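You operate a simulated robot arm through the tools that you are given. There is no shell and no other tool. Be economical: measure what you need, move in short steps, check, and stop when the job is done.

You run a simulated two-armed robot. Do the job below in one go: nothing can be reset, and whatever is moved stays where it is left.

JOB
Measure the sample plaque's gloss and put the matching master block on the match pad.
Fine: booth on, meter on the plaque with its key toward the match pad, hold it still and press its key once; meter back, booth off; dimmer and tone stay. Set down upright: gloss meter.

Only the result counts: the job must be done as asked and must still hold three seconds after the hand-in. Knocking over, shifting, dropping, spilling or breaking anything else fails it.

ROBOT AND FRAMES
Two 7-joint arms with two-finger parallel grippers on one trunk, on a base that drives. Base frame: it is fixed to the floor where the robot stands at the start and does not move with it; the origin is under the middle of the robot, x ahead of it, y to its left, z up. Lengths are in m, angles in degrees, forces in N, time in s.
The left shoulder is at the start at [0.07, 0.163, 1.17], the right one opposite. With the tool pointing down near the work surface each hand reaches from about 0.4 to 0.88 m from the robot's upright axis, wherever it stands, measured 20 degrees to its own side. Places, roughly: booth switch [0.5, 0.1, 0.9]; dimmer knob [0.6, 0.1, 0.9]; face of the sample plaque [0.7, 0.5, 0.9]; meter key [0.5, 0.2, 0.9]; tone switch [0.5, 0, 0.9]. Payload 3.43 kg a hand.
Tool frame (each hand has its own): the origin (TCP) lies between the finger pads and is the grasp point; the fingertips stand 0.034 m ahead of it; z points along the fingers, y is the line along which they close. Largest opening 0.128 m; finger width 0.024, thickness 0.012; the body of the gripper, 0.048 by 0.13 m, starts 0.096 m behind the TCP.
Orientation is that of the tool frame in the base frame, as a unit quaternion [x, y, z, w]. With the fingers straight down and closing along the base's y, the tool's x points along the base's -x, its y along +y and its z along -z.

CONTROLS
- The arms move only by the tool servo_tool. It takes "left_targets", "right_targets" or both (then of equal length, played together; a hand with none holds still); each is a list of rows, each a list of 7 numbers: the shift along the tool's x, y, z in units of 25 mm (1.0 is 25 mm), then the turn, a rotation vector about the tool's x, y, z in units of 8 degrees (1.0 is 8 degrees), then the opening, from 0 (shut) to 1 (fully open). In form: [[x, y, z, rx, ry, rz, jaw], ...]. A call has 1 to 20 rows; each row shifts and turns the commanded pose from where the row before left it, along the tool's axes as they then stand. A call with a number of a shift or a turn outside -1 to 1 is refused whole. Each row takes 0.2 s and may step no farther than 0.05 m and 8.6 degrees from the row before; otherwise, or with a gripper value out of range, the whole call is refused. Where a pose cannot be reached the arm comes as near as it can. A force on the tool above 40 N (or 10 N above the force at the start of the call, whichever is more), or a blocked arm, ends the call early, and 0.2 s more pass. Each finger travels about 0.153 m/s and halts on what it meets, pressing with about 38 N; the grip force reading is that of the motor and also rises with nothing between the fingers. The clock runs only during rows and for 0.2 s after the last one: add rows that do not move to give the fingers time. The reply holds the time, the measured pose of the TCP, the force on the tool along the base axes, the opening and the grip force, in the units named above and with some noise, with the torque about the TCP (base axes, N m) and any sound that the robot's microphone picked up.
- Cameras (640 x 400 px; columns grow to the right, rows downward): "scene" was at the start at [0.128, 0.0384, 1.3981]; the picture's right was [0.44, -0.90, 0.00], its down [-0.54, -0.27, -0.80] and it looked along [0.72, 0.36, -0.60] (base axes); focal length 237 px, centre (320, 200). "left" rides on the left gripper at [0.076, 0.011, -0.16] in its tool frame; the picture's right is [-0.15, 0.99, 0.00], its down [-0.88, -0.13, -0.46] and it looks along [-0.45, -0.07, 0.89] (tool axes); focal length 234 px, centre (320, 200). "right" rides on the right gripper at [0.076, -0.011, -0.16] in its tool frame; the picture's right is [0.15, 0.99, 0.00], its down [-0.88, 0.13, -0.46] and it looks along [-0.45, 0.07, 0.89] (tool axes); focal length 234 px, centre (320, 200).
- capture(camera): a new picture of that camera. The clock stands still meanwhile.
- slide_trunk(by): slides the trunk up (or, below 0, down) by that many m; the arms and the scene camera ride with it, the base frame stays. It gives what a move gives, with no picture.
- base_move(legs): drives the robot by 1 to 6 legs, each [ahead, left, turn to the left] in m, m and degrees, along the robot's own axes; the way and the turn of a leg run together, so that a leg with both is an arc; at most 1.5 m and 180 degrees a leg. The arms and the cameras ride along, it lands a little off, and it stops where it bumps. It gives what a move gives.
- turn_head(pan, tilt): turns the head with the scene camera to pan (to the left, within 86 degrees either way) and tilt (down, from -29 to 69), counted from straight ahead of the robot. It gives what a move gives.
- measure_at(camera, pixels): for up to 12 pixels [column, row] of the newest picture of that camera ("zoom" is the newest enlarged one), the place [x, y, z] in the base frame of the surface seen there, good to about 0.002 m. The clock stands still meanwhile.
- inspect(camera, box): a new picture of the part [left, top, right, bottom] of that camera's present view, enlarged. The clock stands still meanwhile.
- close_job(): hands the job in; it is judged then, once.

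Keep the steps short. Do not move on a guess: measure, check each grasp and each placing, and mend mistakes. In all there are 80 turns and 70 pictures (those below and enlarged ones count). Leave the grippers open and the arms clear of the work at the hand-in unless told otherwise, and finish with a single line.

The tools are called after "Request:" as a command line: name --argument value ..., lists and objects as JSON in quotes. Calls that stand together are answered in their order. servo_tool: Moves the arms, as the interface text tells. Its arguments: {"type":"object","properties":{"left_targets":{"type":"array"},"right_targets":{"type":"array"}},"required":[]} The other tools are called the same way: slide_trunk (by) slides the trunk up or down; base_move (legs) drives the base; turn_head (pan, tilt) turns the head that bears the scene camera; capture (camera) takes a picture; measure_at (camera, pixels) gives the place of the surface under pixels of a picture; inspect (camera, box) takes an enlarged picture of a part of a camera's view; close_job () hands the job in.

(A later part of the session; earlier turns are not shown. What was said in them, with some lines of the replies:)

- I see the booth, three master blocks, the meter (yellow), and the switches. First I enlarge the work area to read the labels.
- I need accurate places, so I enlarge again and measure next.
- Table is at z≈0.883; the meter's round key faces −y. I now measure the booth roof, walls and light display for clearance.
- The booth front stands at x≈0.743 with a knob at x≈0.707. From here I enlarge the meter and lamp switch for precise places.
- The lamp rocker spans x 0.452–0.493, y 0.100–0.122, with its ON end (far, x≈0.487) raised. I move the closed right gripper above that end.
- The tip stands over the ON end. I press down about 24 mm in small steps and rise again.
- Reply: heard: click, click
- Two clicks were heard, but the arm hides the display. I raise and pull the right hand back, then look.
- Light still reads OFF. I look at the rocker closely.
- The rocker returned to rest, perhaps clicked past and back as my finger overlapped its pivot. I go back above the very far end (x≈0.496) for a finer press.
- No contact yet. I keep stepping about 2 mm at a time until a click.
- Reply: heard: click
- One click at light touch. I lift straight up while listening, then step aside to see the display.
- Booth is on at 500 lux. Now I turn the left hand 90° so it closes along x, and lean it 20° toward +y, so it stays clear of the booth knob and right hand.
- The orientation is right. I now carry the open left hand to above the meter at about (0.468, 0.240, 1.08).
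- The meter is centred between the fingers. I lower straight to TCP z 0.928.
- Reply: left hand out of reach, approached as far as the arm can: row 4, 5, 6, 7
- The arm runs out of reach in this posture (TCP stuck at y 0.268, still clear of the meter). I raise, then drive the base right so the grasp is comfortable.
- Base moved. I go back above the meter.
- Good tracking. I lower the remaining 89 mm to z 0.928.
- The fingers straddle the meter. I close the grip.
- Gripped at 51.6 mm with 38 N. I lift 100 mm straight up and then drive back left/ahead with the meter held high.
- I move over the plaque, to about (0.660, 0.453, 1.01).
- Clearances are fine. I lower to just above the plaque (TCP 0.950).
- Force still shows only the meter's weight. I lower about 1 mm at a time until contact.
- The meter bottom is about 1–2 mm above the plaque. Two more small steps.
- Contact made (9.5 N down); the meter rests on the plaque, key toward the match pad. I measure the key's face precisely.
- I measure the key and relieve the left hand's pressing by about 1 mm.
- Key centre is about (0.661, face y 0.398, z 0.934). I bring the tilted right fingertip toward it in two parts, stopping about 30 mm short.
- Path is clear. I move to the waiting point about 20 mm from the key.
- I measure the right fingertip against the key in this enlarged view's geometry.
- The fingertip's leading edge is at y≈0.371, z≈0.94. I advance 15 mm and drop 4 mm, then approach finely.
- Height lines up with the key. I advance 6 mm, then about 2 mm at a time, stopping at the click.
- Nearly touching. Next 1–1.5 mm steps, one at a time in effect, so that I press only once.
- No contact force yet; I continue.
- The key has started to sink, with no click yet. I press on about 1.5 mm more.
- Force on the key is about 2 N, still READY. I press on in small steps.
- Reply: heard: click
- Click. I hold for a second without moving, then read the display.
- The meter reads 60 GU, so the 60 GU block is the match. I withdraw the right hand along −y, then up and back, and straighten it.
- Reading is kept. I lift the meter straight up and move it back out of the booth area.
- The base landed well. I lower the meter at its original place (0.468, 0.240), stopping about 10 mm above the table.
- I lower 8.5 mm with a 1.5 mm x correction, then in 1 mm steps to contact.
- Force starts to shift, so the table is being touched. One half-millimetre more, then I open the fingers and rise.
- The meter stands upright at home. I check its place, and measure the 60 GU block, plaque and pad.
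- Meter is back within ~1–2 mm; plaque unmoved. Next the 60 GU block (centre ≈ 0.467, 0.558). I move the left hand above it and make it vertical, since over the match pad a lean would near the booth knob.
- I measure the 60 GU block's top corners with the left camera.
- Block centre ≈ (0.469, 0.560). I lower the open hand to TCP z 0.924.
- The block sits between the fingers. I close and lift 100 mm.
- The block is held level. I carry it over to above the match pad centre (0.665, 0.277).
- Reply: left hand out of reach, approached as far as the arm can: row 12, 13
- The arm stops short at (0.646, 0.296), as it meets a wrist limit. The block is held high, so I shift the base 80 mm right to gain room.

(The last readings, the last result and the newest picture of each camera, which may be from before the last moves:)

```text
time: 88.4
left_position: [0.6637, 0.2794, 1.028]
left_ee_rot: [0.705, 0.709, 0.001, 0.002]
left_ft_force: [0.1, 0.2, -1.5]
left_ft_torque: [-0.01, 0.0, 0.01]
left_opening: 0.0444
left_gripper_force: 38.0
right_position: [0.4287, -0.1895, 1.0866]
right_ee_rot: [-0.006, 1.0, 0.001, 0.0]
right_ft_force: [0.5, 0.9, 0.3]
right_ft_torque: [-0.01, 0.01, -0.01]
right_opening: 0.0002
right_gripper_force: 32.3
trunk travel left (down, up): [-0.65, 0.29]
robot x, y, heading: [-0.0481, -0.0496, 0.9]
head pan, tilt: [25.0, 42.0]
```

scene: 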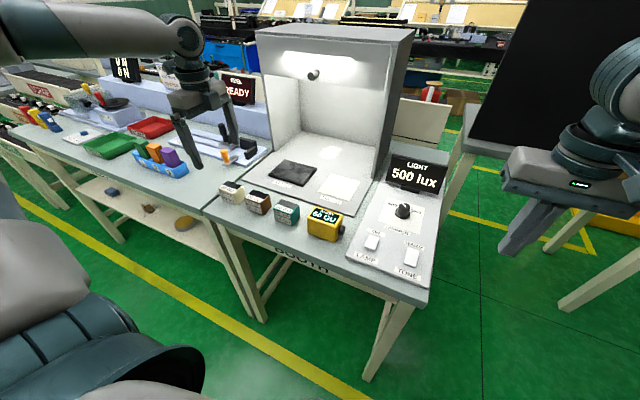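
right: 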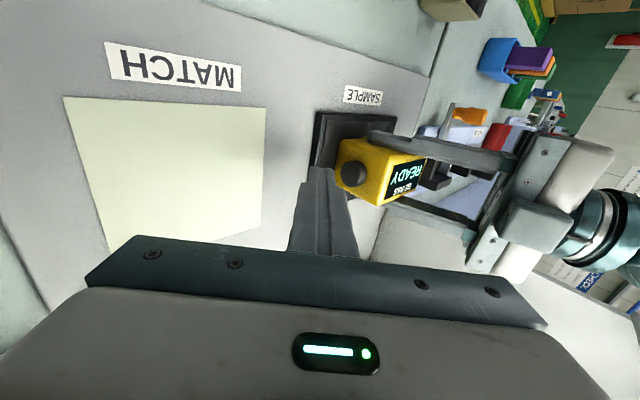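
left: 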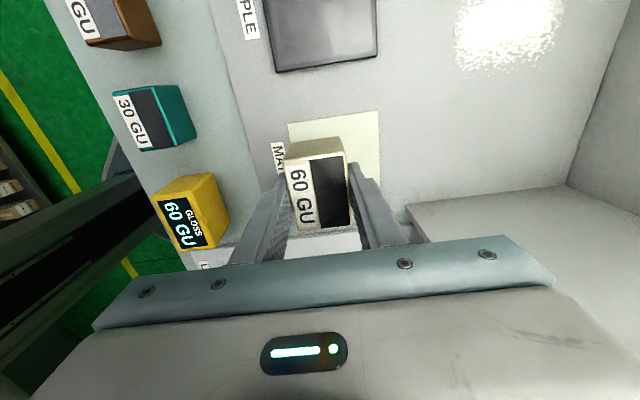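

Now at (0.664, 0.279). I lower to about 6 mm above the pad.

Request:
servo_tool --left_targets '[[-0.02, 0.01, 0.88, 0, 0, 0, 0], [-0.02, 0.01, 0.88, 0, 0, 0, 0], [-0.02, 0.01, 0.88, 0, 0, 0, 0], [-0.02, 0.01, 0.88, 0, 0, 0, 0], [0, 0, 0, 0, 0, 0, 0], [0, 0, 0, 0, 0, 0, 0]]'

Request:
inspect --camera "scene" --box '[220, 60, 420, 240]'

```text
time: 89.8
left_position: [0.6567, 0.2801, 0.9437]
left_ee_rot: [0.705, 0.709, 0.001, 0.003]
left_ft_force: [0.2, -0.3, -0.7]
left_ft_torque: [0.04, -0.01, 0.02]
left_opening: 0.0441
left_gripper_force: 38.6
left hand out of reach, approached as far as the arm can: row 3, 4
right_position: [0.4288, -0.1898, 1.0858]
right_ee_rot: [-0.006, 1.0, 0.001, 0.001]
right_ft_force: [0.0, -0.2, 0.0]
right_ft_torque: [0.01, -0.03, 0.04]
right_opening: 0.0002
right_gripper_force: 32.8
trunk travel left (down, up): [-0.65, 0.29]
robot x, y, heading: [-0.0453, -0.0484, 0.7]
head pan, tilt: [25.0, 42.0]
```

```text
2.22 times, centred on (320, 150) of scene
```

zoom: 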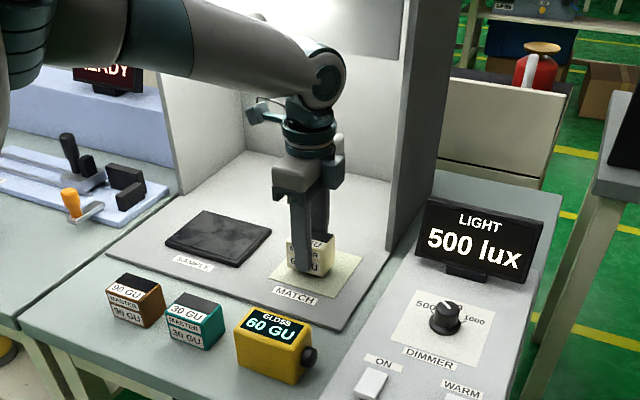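

The arm is at its reach limit low down, at (0.657, 0.280, 0.944), 9 mm above the pad. I'll nudge the base 8 mm ahead and lower with the trunk, which keeps the arm's posture.

Request:
base_move --legs '[[0.008, -0.002, 0]]'

Request:
slide_trunk --by -0.006

```text
time: 90.6
left_position: [0.6636, 0.279, 0.9446]
left_ee_rot: [0.705, 0.709, 0.002, 0.003]
left_ft_force: [-0.3, 0.5, -0.7]
left_ft_torque: [0.01, -0.06, -0.01]
left_opening: 0.0441
left_gripper_force: 37.5
right_position: [0.4354, -0.1916, 1.0879]
right_ee_rot: [-0.007, 1.0, 0.0, 0.0]
right_ft_force: [-0.5, 0.4, 0.1]
right_ft_torque: [-0.01, -0.03, -0.03]
right_opening: 0.0001
right_gripper_force: 33.2
trunk travel left (down, up): [-0.65, 0.29]
robot x, y, heading: [-0.0388, -0.053, 0.7]
head pan, tilt: [25.0, 42.0]
```

```text
time: 91.1
left_position: [0.6651, 0.2796, 0.9378]
left_ee_rot: [0.705, 0.709, 0.001, 0.003]
left_ft_force: [-0.1, 0.0, -0.8]
left_ft_torque: [0.0, 0.0, -0.02]
left_opening: 0.0441
left_gripper_force: 38.3
right_position: [0.4366, -0.1911, 1.0819]
right_ee_rot: [-0.006, 1.0, 0.001, -0.001]
right_ft_force: [-0.8, -0.3, 0.0]
right_ft_torque: [0.0, 0.01, 0.0]
right_opening: 0.0001
right_gripper_force: 32.2
trunk travel left (down, up): [-0.644, 0.296]
robot x, y, heading: [-0.0361, -0.0526, 0.4]
head pan, tilt: [25.0, 42.0]
```

Good: (0.665, 0.280, 0.938). I lower on by millimetres until contact.

Request:
slide_trunk --by -0.002

Request:
slide_trunk --by -0.001

Request:
inspect --camera "scene" --box '[280, 140, 380, 202]'

```text
time: 91.7
left_position: [0.6638, 0.2779, 0.9355]
left_ee_rot: [0.705, 0.709, 0.001, 0.002]
left_ft_force: [-0.5, -0.3, -1.4]
left_ft_torque: [-0.01, 0.01, -0.02]
left_opening: 0.0441
left_gripper_force: 37.7
right_position: [0.4366, -0.1913, 1.0789]
right_ee_rot: [-0.006, 1.0, 0.0, 0.0]
right_ft_force: [0.5, 0.8, -0.1]
right_ft_torque: [0.0, 0.01, 0.0]
right_opening: 0.0
right_gripper_force: 32.9
trunk travel left (down, up): [-0.642, 0.298]
robot x, y, heading: [-0.0407, -0.0529, 0.8]
head pan, tilt: [25.0, 42.0]
```

```text
time: 92.2
left_position: [0.6653, 0.279, 0.9343]
left_ee_rot: [0.706, 0.708, 0.002, 0.003]
left_ft_force: [0.0, 0.2, -1.1]
left_ft_torque: [-0.04, 0.0, 0.04]
left_opening: 0.0442
left_gripper_force: 38.0
right_position: [0.4368, -0.1918, 1.0769]
right_ee_rot: [-0.006, 1.0, 0.001, 0.0]
right_ft_force: [-0.9, 0.1, -0.2]
right_ft_torque: [0.01, 0.01, 0.01]
right_opening: 0.0
right_gripper_force: 33.0
trunk travel left (down, up): [-0.641, 0.299]
robot x, y, heading: [-0.0383, -0.05, 0.7]
head pan, tilt: [25.0, 42.0]
```

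```text
6.40 times, centred on (330, 171) of scene
```

zoom: 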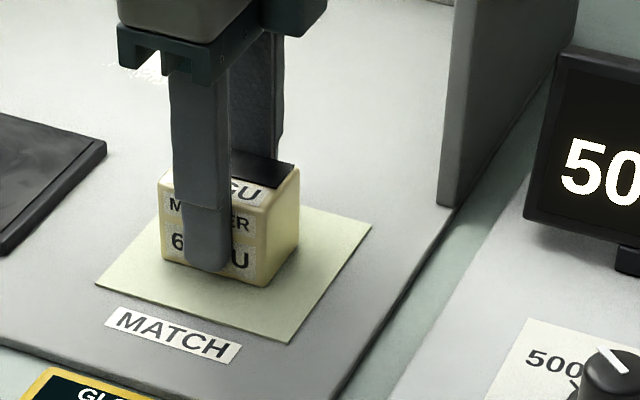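

Just above the pad surface; two more 1 mm steps with force checks.

Request:
slide_trunk --by -0.001

Request:
slide_trunk --by -0.001

```text
time: 92.7
left_position: [0.664, 0.2798, 0.9333]
left_ee_rot: [0.705, 0.709, 0.002, 0.003]
left_ft_force: [0.1, 0.1, -1.3]
left_ft_torque: [-0.01, 0.0, 0.0]
left_opening: 0.0441
left_gripper_force: 37.8
right_position: [0.4379, -0.1907, 1.0752]
right_ee_rot: [-0.006, 1.0, 0.001, 0.001]
right_ft_force: [-0.1, 0.9, -0.1]
right_ft_torque: [0.0, 0.01, 0.01]
right_opening: 0.0
right_gripper_force: 33.3
trunk travel left (down, up): [-0.64, 0.3]
robot x, y, heading: [-0.0393, -0.0477, 0.9]
head pan, tilt: [25.0, 42.0]
```

```text
time: 93.2
left_position: [0.6644, 0.2789, 0.9324]
left_ee_rot: [0.705, 0.709, 0.0, 0.002]
left_ft_force: [-0.5, -0.9, 0.7]
left_ft_torque: [0.05, 0.03, 0.05]
left_opening: 0.044
left_gripper_force: 38.3
right_position: [0.436, -0.1906, 1.0758]
right_ee_rot: [-0.006, 1.0, 0.0, 0.0]
right_ft_force: [0.0, -0.5, 0.4]
right_ft_torque: [0.01, 0.02, -0.01]
right_opening: 0.0
right_gripper_force: 33.3
trunk travel left (down, up): [-0.639, 0.301]
robot x, y, heading: [-0.04, -0.0551, 0.5]
head pan, tilt: [25.0, 42.0]
```

Contact (weight taken by the pad). I open the fingers partly and raise the trunk straight up.

Request:
servo_tool --left_targets '[[0, 0, 0, 0, 0, 0, 0.5], [0, 0, 0, 0, 0, 0, 0.65], [0, 0, 0, 0, 0, 0, 0.7], [0, 0, 0, 0, 0, 0, 0.7]]'

Request:
slide_trunk --by 0.09

Request:
capture --camera "scene"

```text
time: 94.2
left_position: [0.6649, 0.2799, 0.9327]
left_ee_rot: [0.706, 0.708, 0.002, 0.002]
left_ft_force: [-0.2, -1.1, 0.3]
left_ft_torque: [-0.02, 0.0, 0.02]
left_opening: 0.0898
left_gripper_force: 0.0
right_position: [0.4351, -0.1909, 1.0759]
right_ee_rot: [-0.006, 1.0, 0.001, -0.001]
right_ft_force: [0.2, 0.0, 0.3]
right_ft_torque: [-0.01, -0.01, -0.01]
right_opening: 0.0002
right_gripper_force: 33.1
trunk travel left (down, up): [-0.639, 0.301]
robot x, y, heading: [-0.0378, -0.055, 0.4]
head pan, tilt: [25.0, 42.0]
```

```text
time: 95.4
left_position: [0.6647, 0.2792, 1.022]
left_ee_rot: [0.705, 0.709, 0.001, 0.003]
left_ft_force: [-0.7, 0.3, 0.1]
left_ft_torque: [0.02, 0.03, 0.04]
left_opening: 0.0897
left_gripper_force: 0.1
right_position: [0.4366, -0.1921, 1.1652]
right_ee_rot: [-0.006, 1.0, 0.002, -0.001]
right_ft_force: [0.2, 0.2, 0.4]
right_ft_torque: [0.02, -0.02, 0.04]
right_opening: 0.0
right_gripper_force: 32.7
trunk travel left (down, up): [-0.729, 0.211]
robot x, y, heading: [-0.0405, -0.0518, 0.8]
head pan, tilt: [25.0, 42.0]
```

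```text
24 pictures are left
```

scene: 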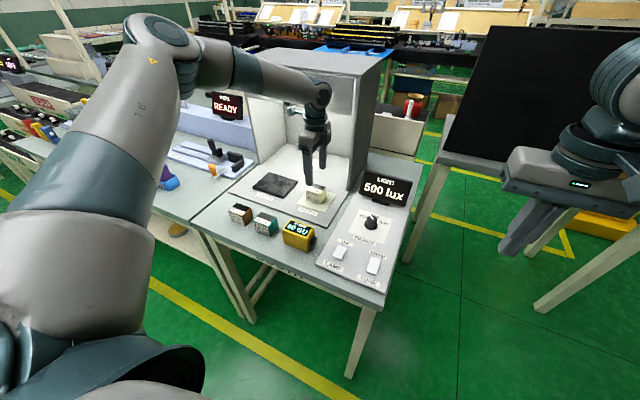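

The 60 GU block stands on the pad. I retract the left hand clear of the work, then drive left for the lamp switch.

Request:
servo_tool --left_targets '[[0, -1, 0, 0, 0, 0, 0.7], [0, -1, -0.2, 0, 0, 0, 0.7], [0, -1, -0.4, 0, 0, 0, 0.7], [0, -1, -0.4, 0, 0, 0, 1], [0.9, -0.8, -0.4, 0, 0, 0, 1], [0.9, -0.8, -0.4, 0, 0, 0, 1], [0.9, -0.8, -0.4, 0, 0, 0, 1], [0.9, -0.8, -0.4, 0, 0, 0, 1], [0.9, -0.8, -0.4, 0, 0, 0, 1], [0.9, -0.8, -0.4, 0, 0, 0, 1], [0.9, -0.8, -0.4, 0, 0, 0, 1], [0.9, 0, -0.4, 0, 0, 0, 1], [0.9, 0, -0.4, 0, 0, 0, 1]]'

Request:
base_move --legs '[[0.03, 0.15, 0]]'

Request:
capture --camera "scene"

```text
time: 98.2
left_position: [0.4228, 0.4794, 1.1359]
left_ee_rot: [0.706, 0.709, 0.001, 0.002]
left_ft_force: [0.0, 0.4, -0.1]
left_ft_torque: [-0.02, -0.01, -0.04]
left_opening: 0.1281
left_gripper_force: 0.1
right_position: [0.4367, -0.1913, 1.1663]
right_ee_rot: [-0.006, 1.0, -0.001, 0.0]
right_ft_force: [0.3, 0.2, 0.6]
right_ft_torque: [-0.01, -0.02, -0.01]
right_opening: 0.0
right_gripper_force: 33.0
trunk travel left (down, up): [-0.729, 0.211]
robot x, y, heading: [-0.0423, -0.0473, 0.6]
head pan, tilt: [25.0, 42.0]
```

```text
time: 99.6
left_position: [0.4519, 0.6278, 1.1392]
left_ee_rot: [0.705, 0.709, 0.001, 0.002]
left_ft_force: [0.3, 0.0, 0.5]
left_ft_torque: [0.01, -0.03, 0.01]
left_opening: 0.128
left_gripper_force: 0.1
right_position: [0.465, -0.0415, 1.1659]
right_ee_rot: [-0.006, 1.0, 0.002, 0.0]
right_ft_force: [-0.2, 0.2, 0.1]
right_ft_torque: [0.02, -0.03, 0.01]
right_opening: 0.0
right_gripper_force: 32.6
trunk travel left (down, up): [-0.729, 0.211]
robot x, y, heading: [-0.015, 0.0993, 0.6]
head pan, tilt: [25.0, 42.0]
```

```text
23 pictures are left
```

scene: 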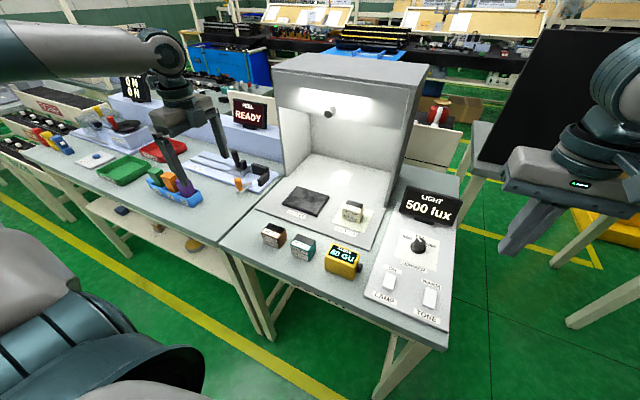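

Now I bring the closed right fingertip above the near (OFF) end of the lamp rocker, at x≈0.447.

Request:
servo_tool --right_targets '[[0.093, 0.872, 0.5, 0, 0, 0, 0], [0.093, 0.872, 0.5, 0, 0, 0, 0], [0.093, 0.872, 0.5, 0, 0, 0, 0], [0.093, 0.872, 0.5, 0, 0, 0, 0], [0.093, 0.872, 0.5, 0, 0, 0, 0], [0.093, 0.872, 0.5, 0, 0, 0, 0], [0.093, 0.872, 0.5, 0, 0, 0, 0], [0, 0, 0.988, 0, 0, 0, 0], [0, 0, 0.988, 0, 0, 0, 0], [0, 0, 0.988, 0, 0, 0, 0], [0, 0, 0.988, 0, 0, 0, 0], [0, 0, 0.988, 0, 0, 0, 0], [0, 0, 0, 0, 0, 0, 0]]'

Request:
inspect --camera "scene" --box '[340, 230, 460, 330]'

```text
time: 102.4
left_position: [0.4516, 0.6298, 1.1372]
left_ee_rot: [0.706, 0.708, 0.002, 0.002]
left_ft_force: [0.4, -0.3, -0.3]
left_ft_torque: [0.0, -0.02, 0.01]
left_opening: 0.1283
left_gripper_force: 0.0
right_position: [0.4461, 0.1121, 0.9569]
right_ee_rot: [-0.006, 1.0, 0.001, 0.0]
right_ft_force: [0.0, -1.0, -0.4]
right_ft_torque: [0.01, 0.02, -0.01]
right_opening: 0.0
right_gripper_force: 33.0
trunk travel left (down, up): [-0.729, 0.211]
robot x, y, heading: [-0.0132, 0.098, 0.7]
head pan, tilt: [25.0, 42.0]
```

```text
4.00 times, centred on (400, 280) of scene
```

zoom: 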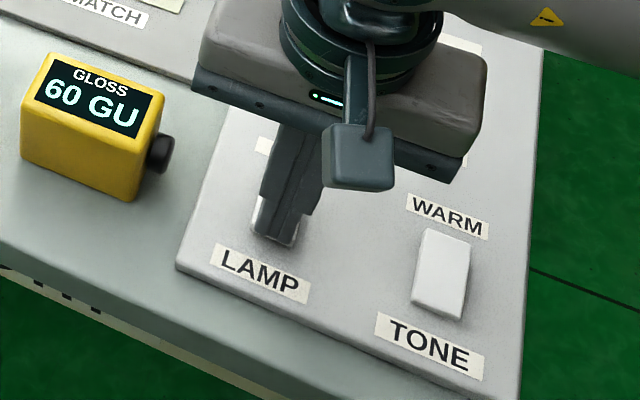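

The tip is over the near end. I go down 12 mm, then finely until one click.

Request:
servo_tool --right_targets '[[0, 0, 0.25, 0, 0, 0, 0], [0, 0, 0.23, 0, 0, 0, 0], [0, 0, 0, 0, 0, 0, 0]]'

Request:
servo_tool --right_targets '[[0, 0, 0.08, 0, 0, 0, 0], [0, 0, 0, 0, 0, 0, 0]]'

```text
time: 103.2
left_position: [0.4528, 0.6293, 1.1375]
left_ee_rot: [0.706, 0.708, 0.002, 0.002]
left_ft_force: [0.3, -0.5, 1.0]
left_ft_torque: [0.01, 0.01, -0.01]
left_opening: 0.1279
left_gripper_force: 0.1
right_position: [0.446, 0.1123, 0.944]
right_ee_rot: [-0.006, 1.0, 0.001, 0.0]
right_ft_force: [-0.6, -0.3, 0.3]
right_ft_torque: [0.0, 0.04, 0.03]
right_opening: 0.0
right_gripper_force: 32.8
trunk travel left (down, up): [-0.729, 0.211]
robot x, y, heading: [-0.0129, 0.1009, 0.6]
head pan, tilt: [25.0, 42.0]
```

```text
time: 103.8
left_position: [0.4528, 0.6303, 1.1371]
left_ee_rot: [0.705, 0.709, 0.001, 0.003]
left_ft_force: [0.5, -0.7, 0.9]
left_ft_torque: [0.05, -0.01, 0.01]
left_opening: 0.1279
left_gripper_force: 0.0
right_position: [0.4463, 0.1118, 0.9418]
right_ee_rot: [-0.006, 1.0, 0.0, 0.0]
right_ft_force: [-0.1, 0.5, -0.1]
right_ft_torque: [0.0, 0.03, -0.01]
right_opening: 0.0
right_gripper_force: 32.6
trunk travel left (down, up): [-0.729, 0.211]
robot x, y, heading: [-0.0097, 0.1023, 0.7]
head pan, tilt: [25.0, 42.0]
```

Request:
servo_tool --right_targets '[[0, 0, 0.08, 0, 0, 0, 0], [0, 0, 0, 0, 0, 0, 0]]'

Request:
servo_tool --right_targets '[[0, 0, 0.06, 0, 0, 0, 0], [0, 0, 0, 0, 0, 0, 0]]'

```text
time: 104.4
left_position: [0.4512, 0.6299, 1.1366]
left_ee_rot: [0.705, 0.709, 0.001, 0.002]
left_ft_force: [0.7, -0.2, 0.8]
left_ft_torque: [0.03, 0.0, -0.01]
left_opening: 0.128
left_gripper_force: 0.1
right_position: [0.4467, 0.1113, 0.9403]
right_ee_rot: [-0.006, 1.0, 0.001, 0.001]
right_ft_force: [-0.6, -0.4, 0.7]
right_ft_torque: [0.02, 0.0, 0.0]
right_opening: 0.0
right_gripper_force: 33.4
trunk travel left (down, up): [-0.729, 0.211]
robot x, y, heading: [-0.011, 0.1, 0.5]
head pan, tilt: [25.0, 42.0]
```

```text
time: 105.0
left_position: [0.4519, 0.6303, 1.1367]
left_ee_rot: [0.706, 0.709, 0.002, 0.002]
left_ft_force: [0.3, 0.5, 0.2]
left_ft_torque: [0.02, 0.04, 0.02]
left_opening: 0.1281
left_gripper_force: 0.0
right_position: [0.4475, 0.1121, 0.937]
right_ee_rot: [-0.006, 1.0, 0.0, 0.0]
right_ft_force: [-0.9, -0.1, -0.6]
right_ft_torque: [-0.02, -0.01, 0.0]
right_opening: 0.0
right_gripper_force: 32.9
trunk travel left (down, up): [-0.729, 0.211]
robot x, y, heading: [-0.0124, 0.0987, 0.7]
head pan, tilt: [25.0, 42.0]
```

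No click yet; I continue in ~1.5 mm steps.

Request:
servo_tool --right_targets '[[0, 0, 0.06, 0, 0, 0, 0], [0, 0, 0, 0, 0, 0, 0]]'

Request:
capture --camera "scene"

```text
time: 105.6
left_position: [0.4523, 0.6299, 1.1366]
left_ee_rot: [0.705, 0.709, 0.001, 0.002]
left_ft_force: [0.6, 1.1, 0.2]
left_ft_torque: [0.03, 0.01, 0.05]
left_opening: 0.128
left_gripper_force: 0.0
right_position: [0.4464, 0.1121, 0.937]
right_ee_rot: [-0.006, 1.0, 0.001, 0.001]
right_ft_force: [0.1, -0.5, -0.7]
right_ft_torque: [0.01, 0.01, 0.01]
right_opening: 0.0
right_gripper_force: 33.2
trunk travel left (down, up): [-0.729, 0.211]
robot x, y, heading: [-0.0126, 0.1046, 0.6]
head pan, tilt: [25.0, 42.0]
heard: click
```

```text
21 pictures are left
```

scene: 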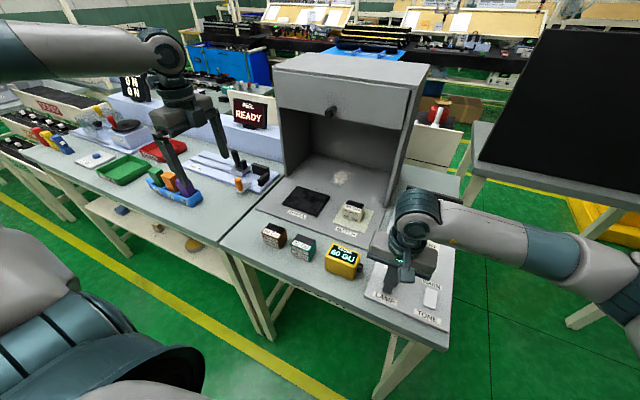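

One click and the booth has gone dark. I lift straight up, draw the right hand away and open it, then check.

Request:
servo_tool --right_targets '[[0, 0, -0.5, 0, 0, 0, 0], [0, 0, -1, 0, 0, 0, 0], [0, 0, -1, 0, 0, 0, 0], [0, 0, -1, 0, 0, 0, 0], [0.2, -0.8, -1, 0, 0, 0, 0], [0.2, -0.8, -1, 0, 0, 0, 0], [0.2, -0.8, -1, 0, 0, 0, 0], [0.2, -0.8, -1, 0, 0, 0, 0], [0.2, -0.9, -0.5, 0, 0, 0, 0.5], [0.2, -0.9, -0.5, 0, 0, 0, 1], [0.2, -0.9, 0, 0, 0, 0, 1], [0.2, -0.9, 0, 0, 0, 0, 1], [0, 0, 0, 0, 0, 0, 1]]'

Request:
capture --camera "scene"

Request:
inspect --camera "scene" --box '[240, 170, 470, 330]'

Request:
measure_at --camera "zoom" --pixels '[[285, 85], [320, 90], [305, 112], [265, 76], [345, 103], [295, 130], [245, 240], [322, 225], [340, 262], [160, 60], [248, 85]]'

```text
time: 108.4
left_position: [0.4518, 0.6316, 1.1364]
left_ee_rot: [0.705, 0.709, 0.001, 0.002]
left_ft_force: [-0.1, -0.3, -1.0]
left_ft_torque: [0.01, 0.0, 0.03]
left_opening: 0.1279
left_gripper_force: 0.1
right_position: [0.4095, -0.0571, 1.1479]
right_ee_rot: [-0.005, 1.0, 0.0, 0.0]
right_ft_force: [0.5, 0.1, 0.3]
right_ft_torque: [-0.02, 0.02, 0.01]
right_opening: 0.1281
right_gripper_force: 0.1
trunk travel left (down, up): [-0.729, 0.211]
robot x, y, heading: [-0.0147, 0.1014, 0.9]
head pan, tilt: [25.0, 42.0]
```

```text
20 pictures are left
```

scene: 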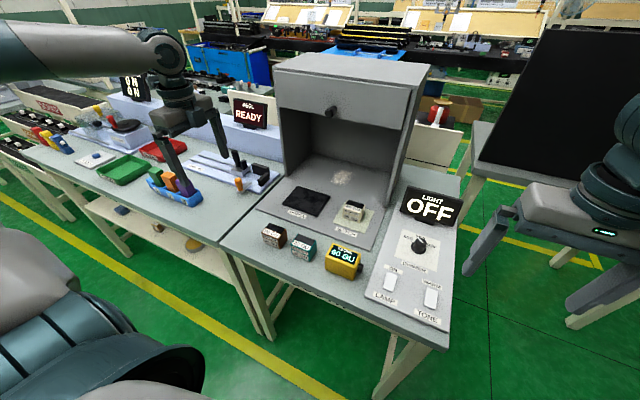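

```text
2.50 times, centred on (355, 250) of scene
```

zoom: 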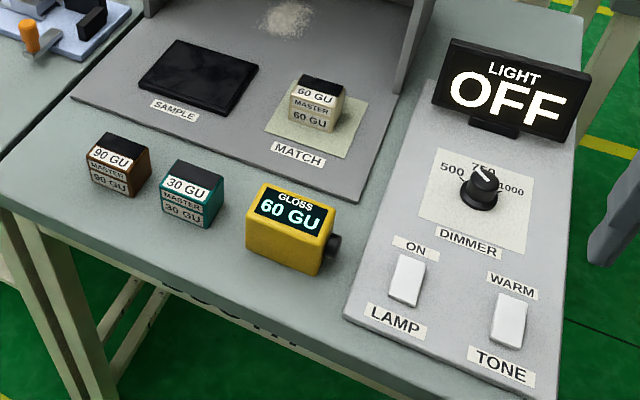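

```text
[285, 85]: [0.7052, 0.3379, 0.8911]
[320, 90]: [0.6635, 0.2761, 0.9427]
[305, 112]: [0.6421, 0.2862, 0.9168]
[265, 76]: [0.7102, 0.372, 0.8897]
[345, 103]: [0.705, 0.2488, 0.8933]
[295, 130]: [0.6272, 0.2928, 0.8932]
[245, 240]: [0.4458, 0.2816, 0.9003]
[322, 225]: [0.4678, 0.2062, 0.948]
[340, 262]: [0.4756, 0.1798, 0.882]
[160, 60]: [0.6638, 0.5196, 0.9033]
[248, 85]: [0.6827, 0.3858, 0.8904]
```

The light is OFF. The meter stands upright at home showing 60 GU, and the 60 GU block stands on the match pad. Dimmer and tone look unchanged, and both hands are open and clear. I hand in.

Request:
close_job

```text
The job is handed in.
```

The plaque measured 60 GU: the 60 GU block is on the match pad, the meter is back upright at its place, the booth is off, and dimmer and tone were not touched; the first lamp press clicked twice and left the booth off, so I pressed it again.
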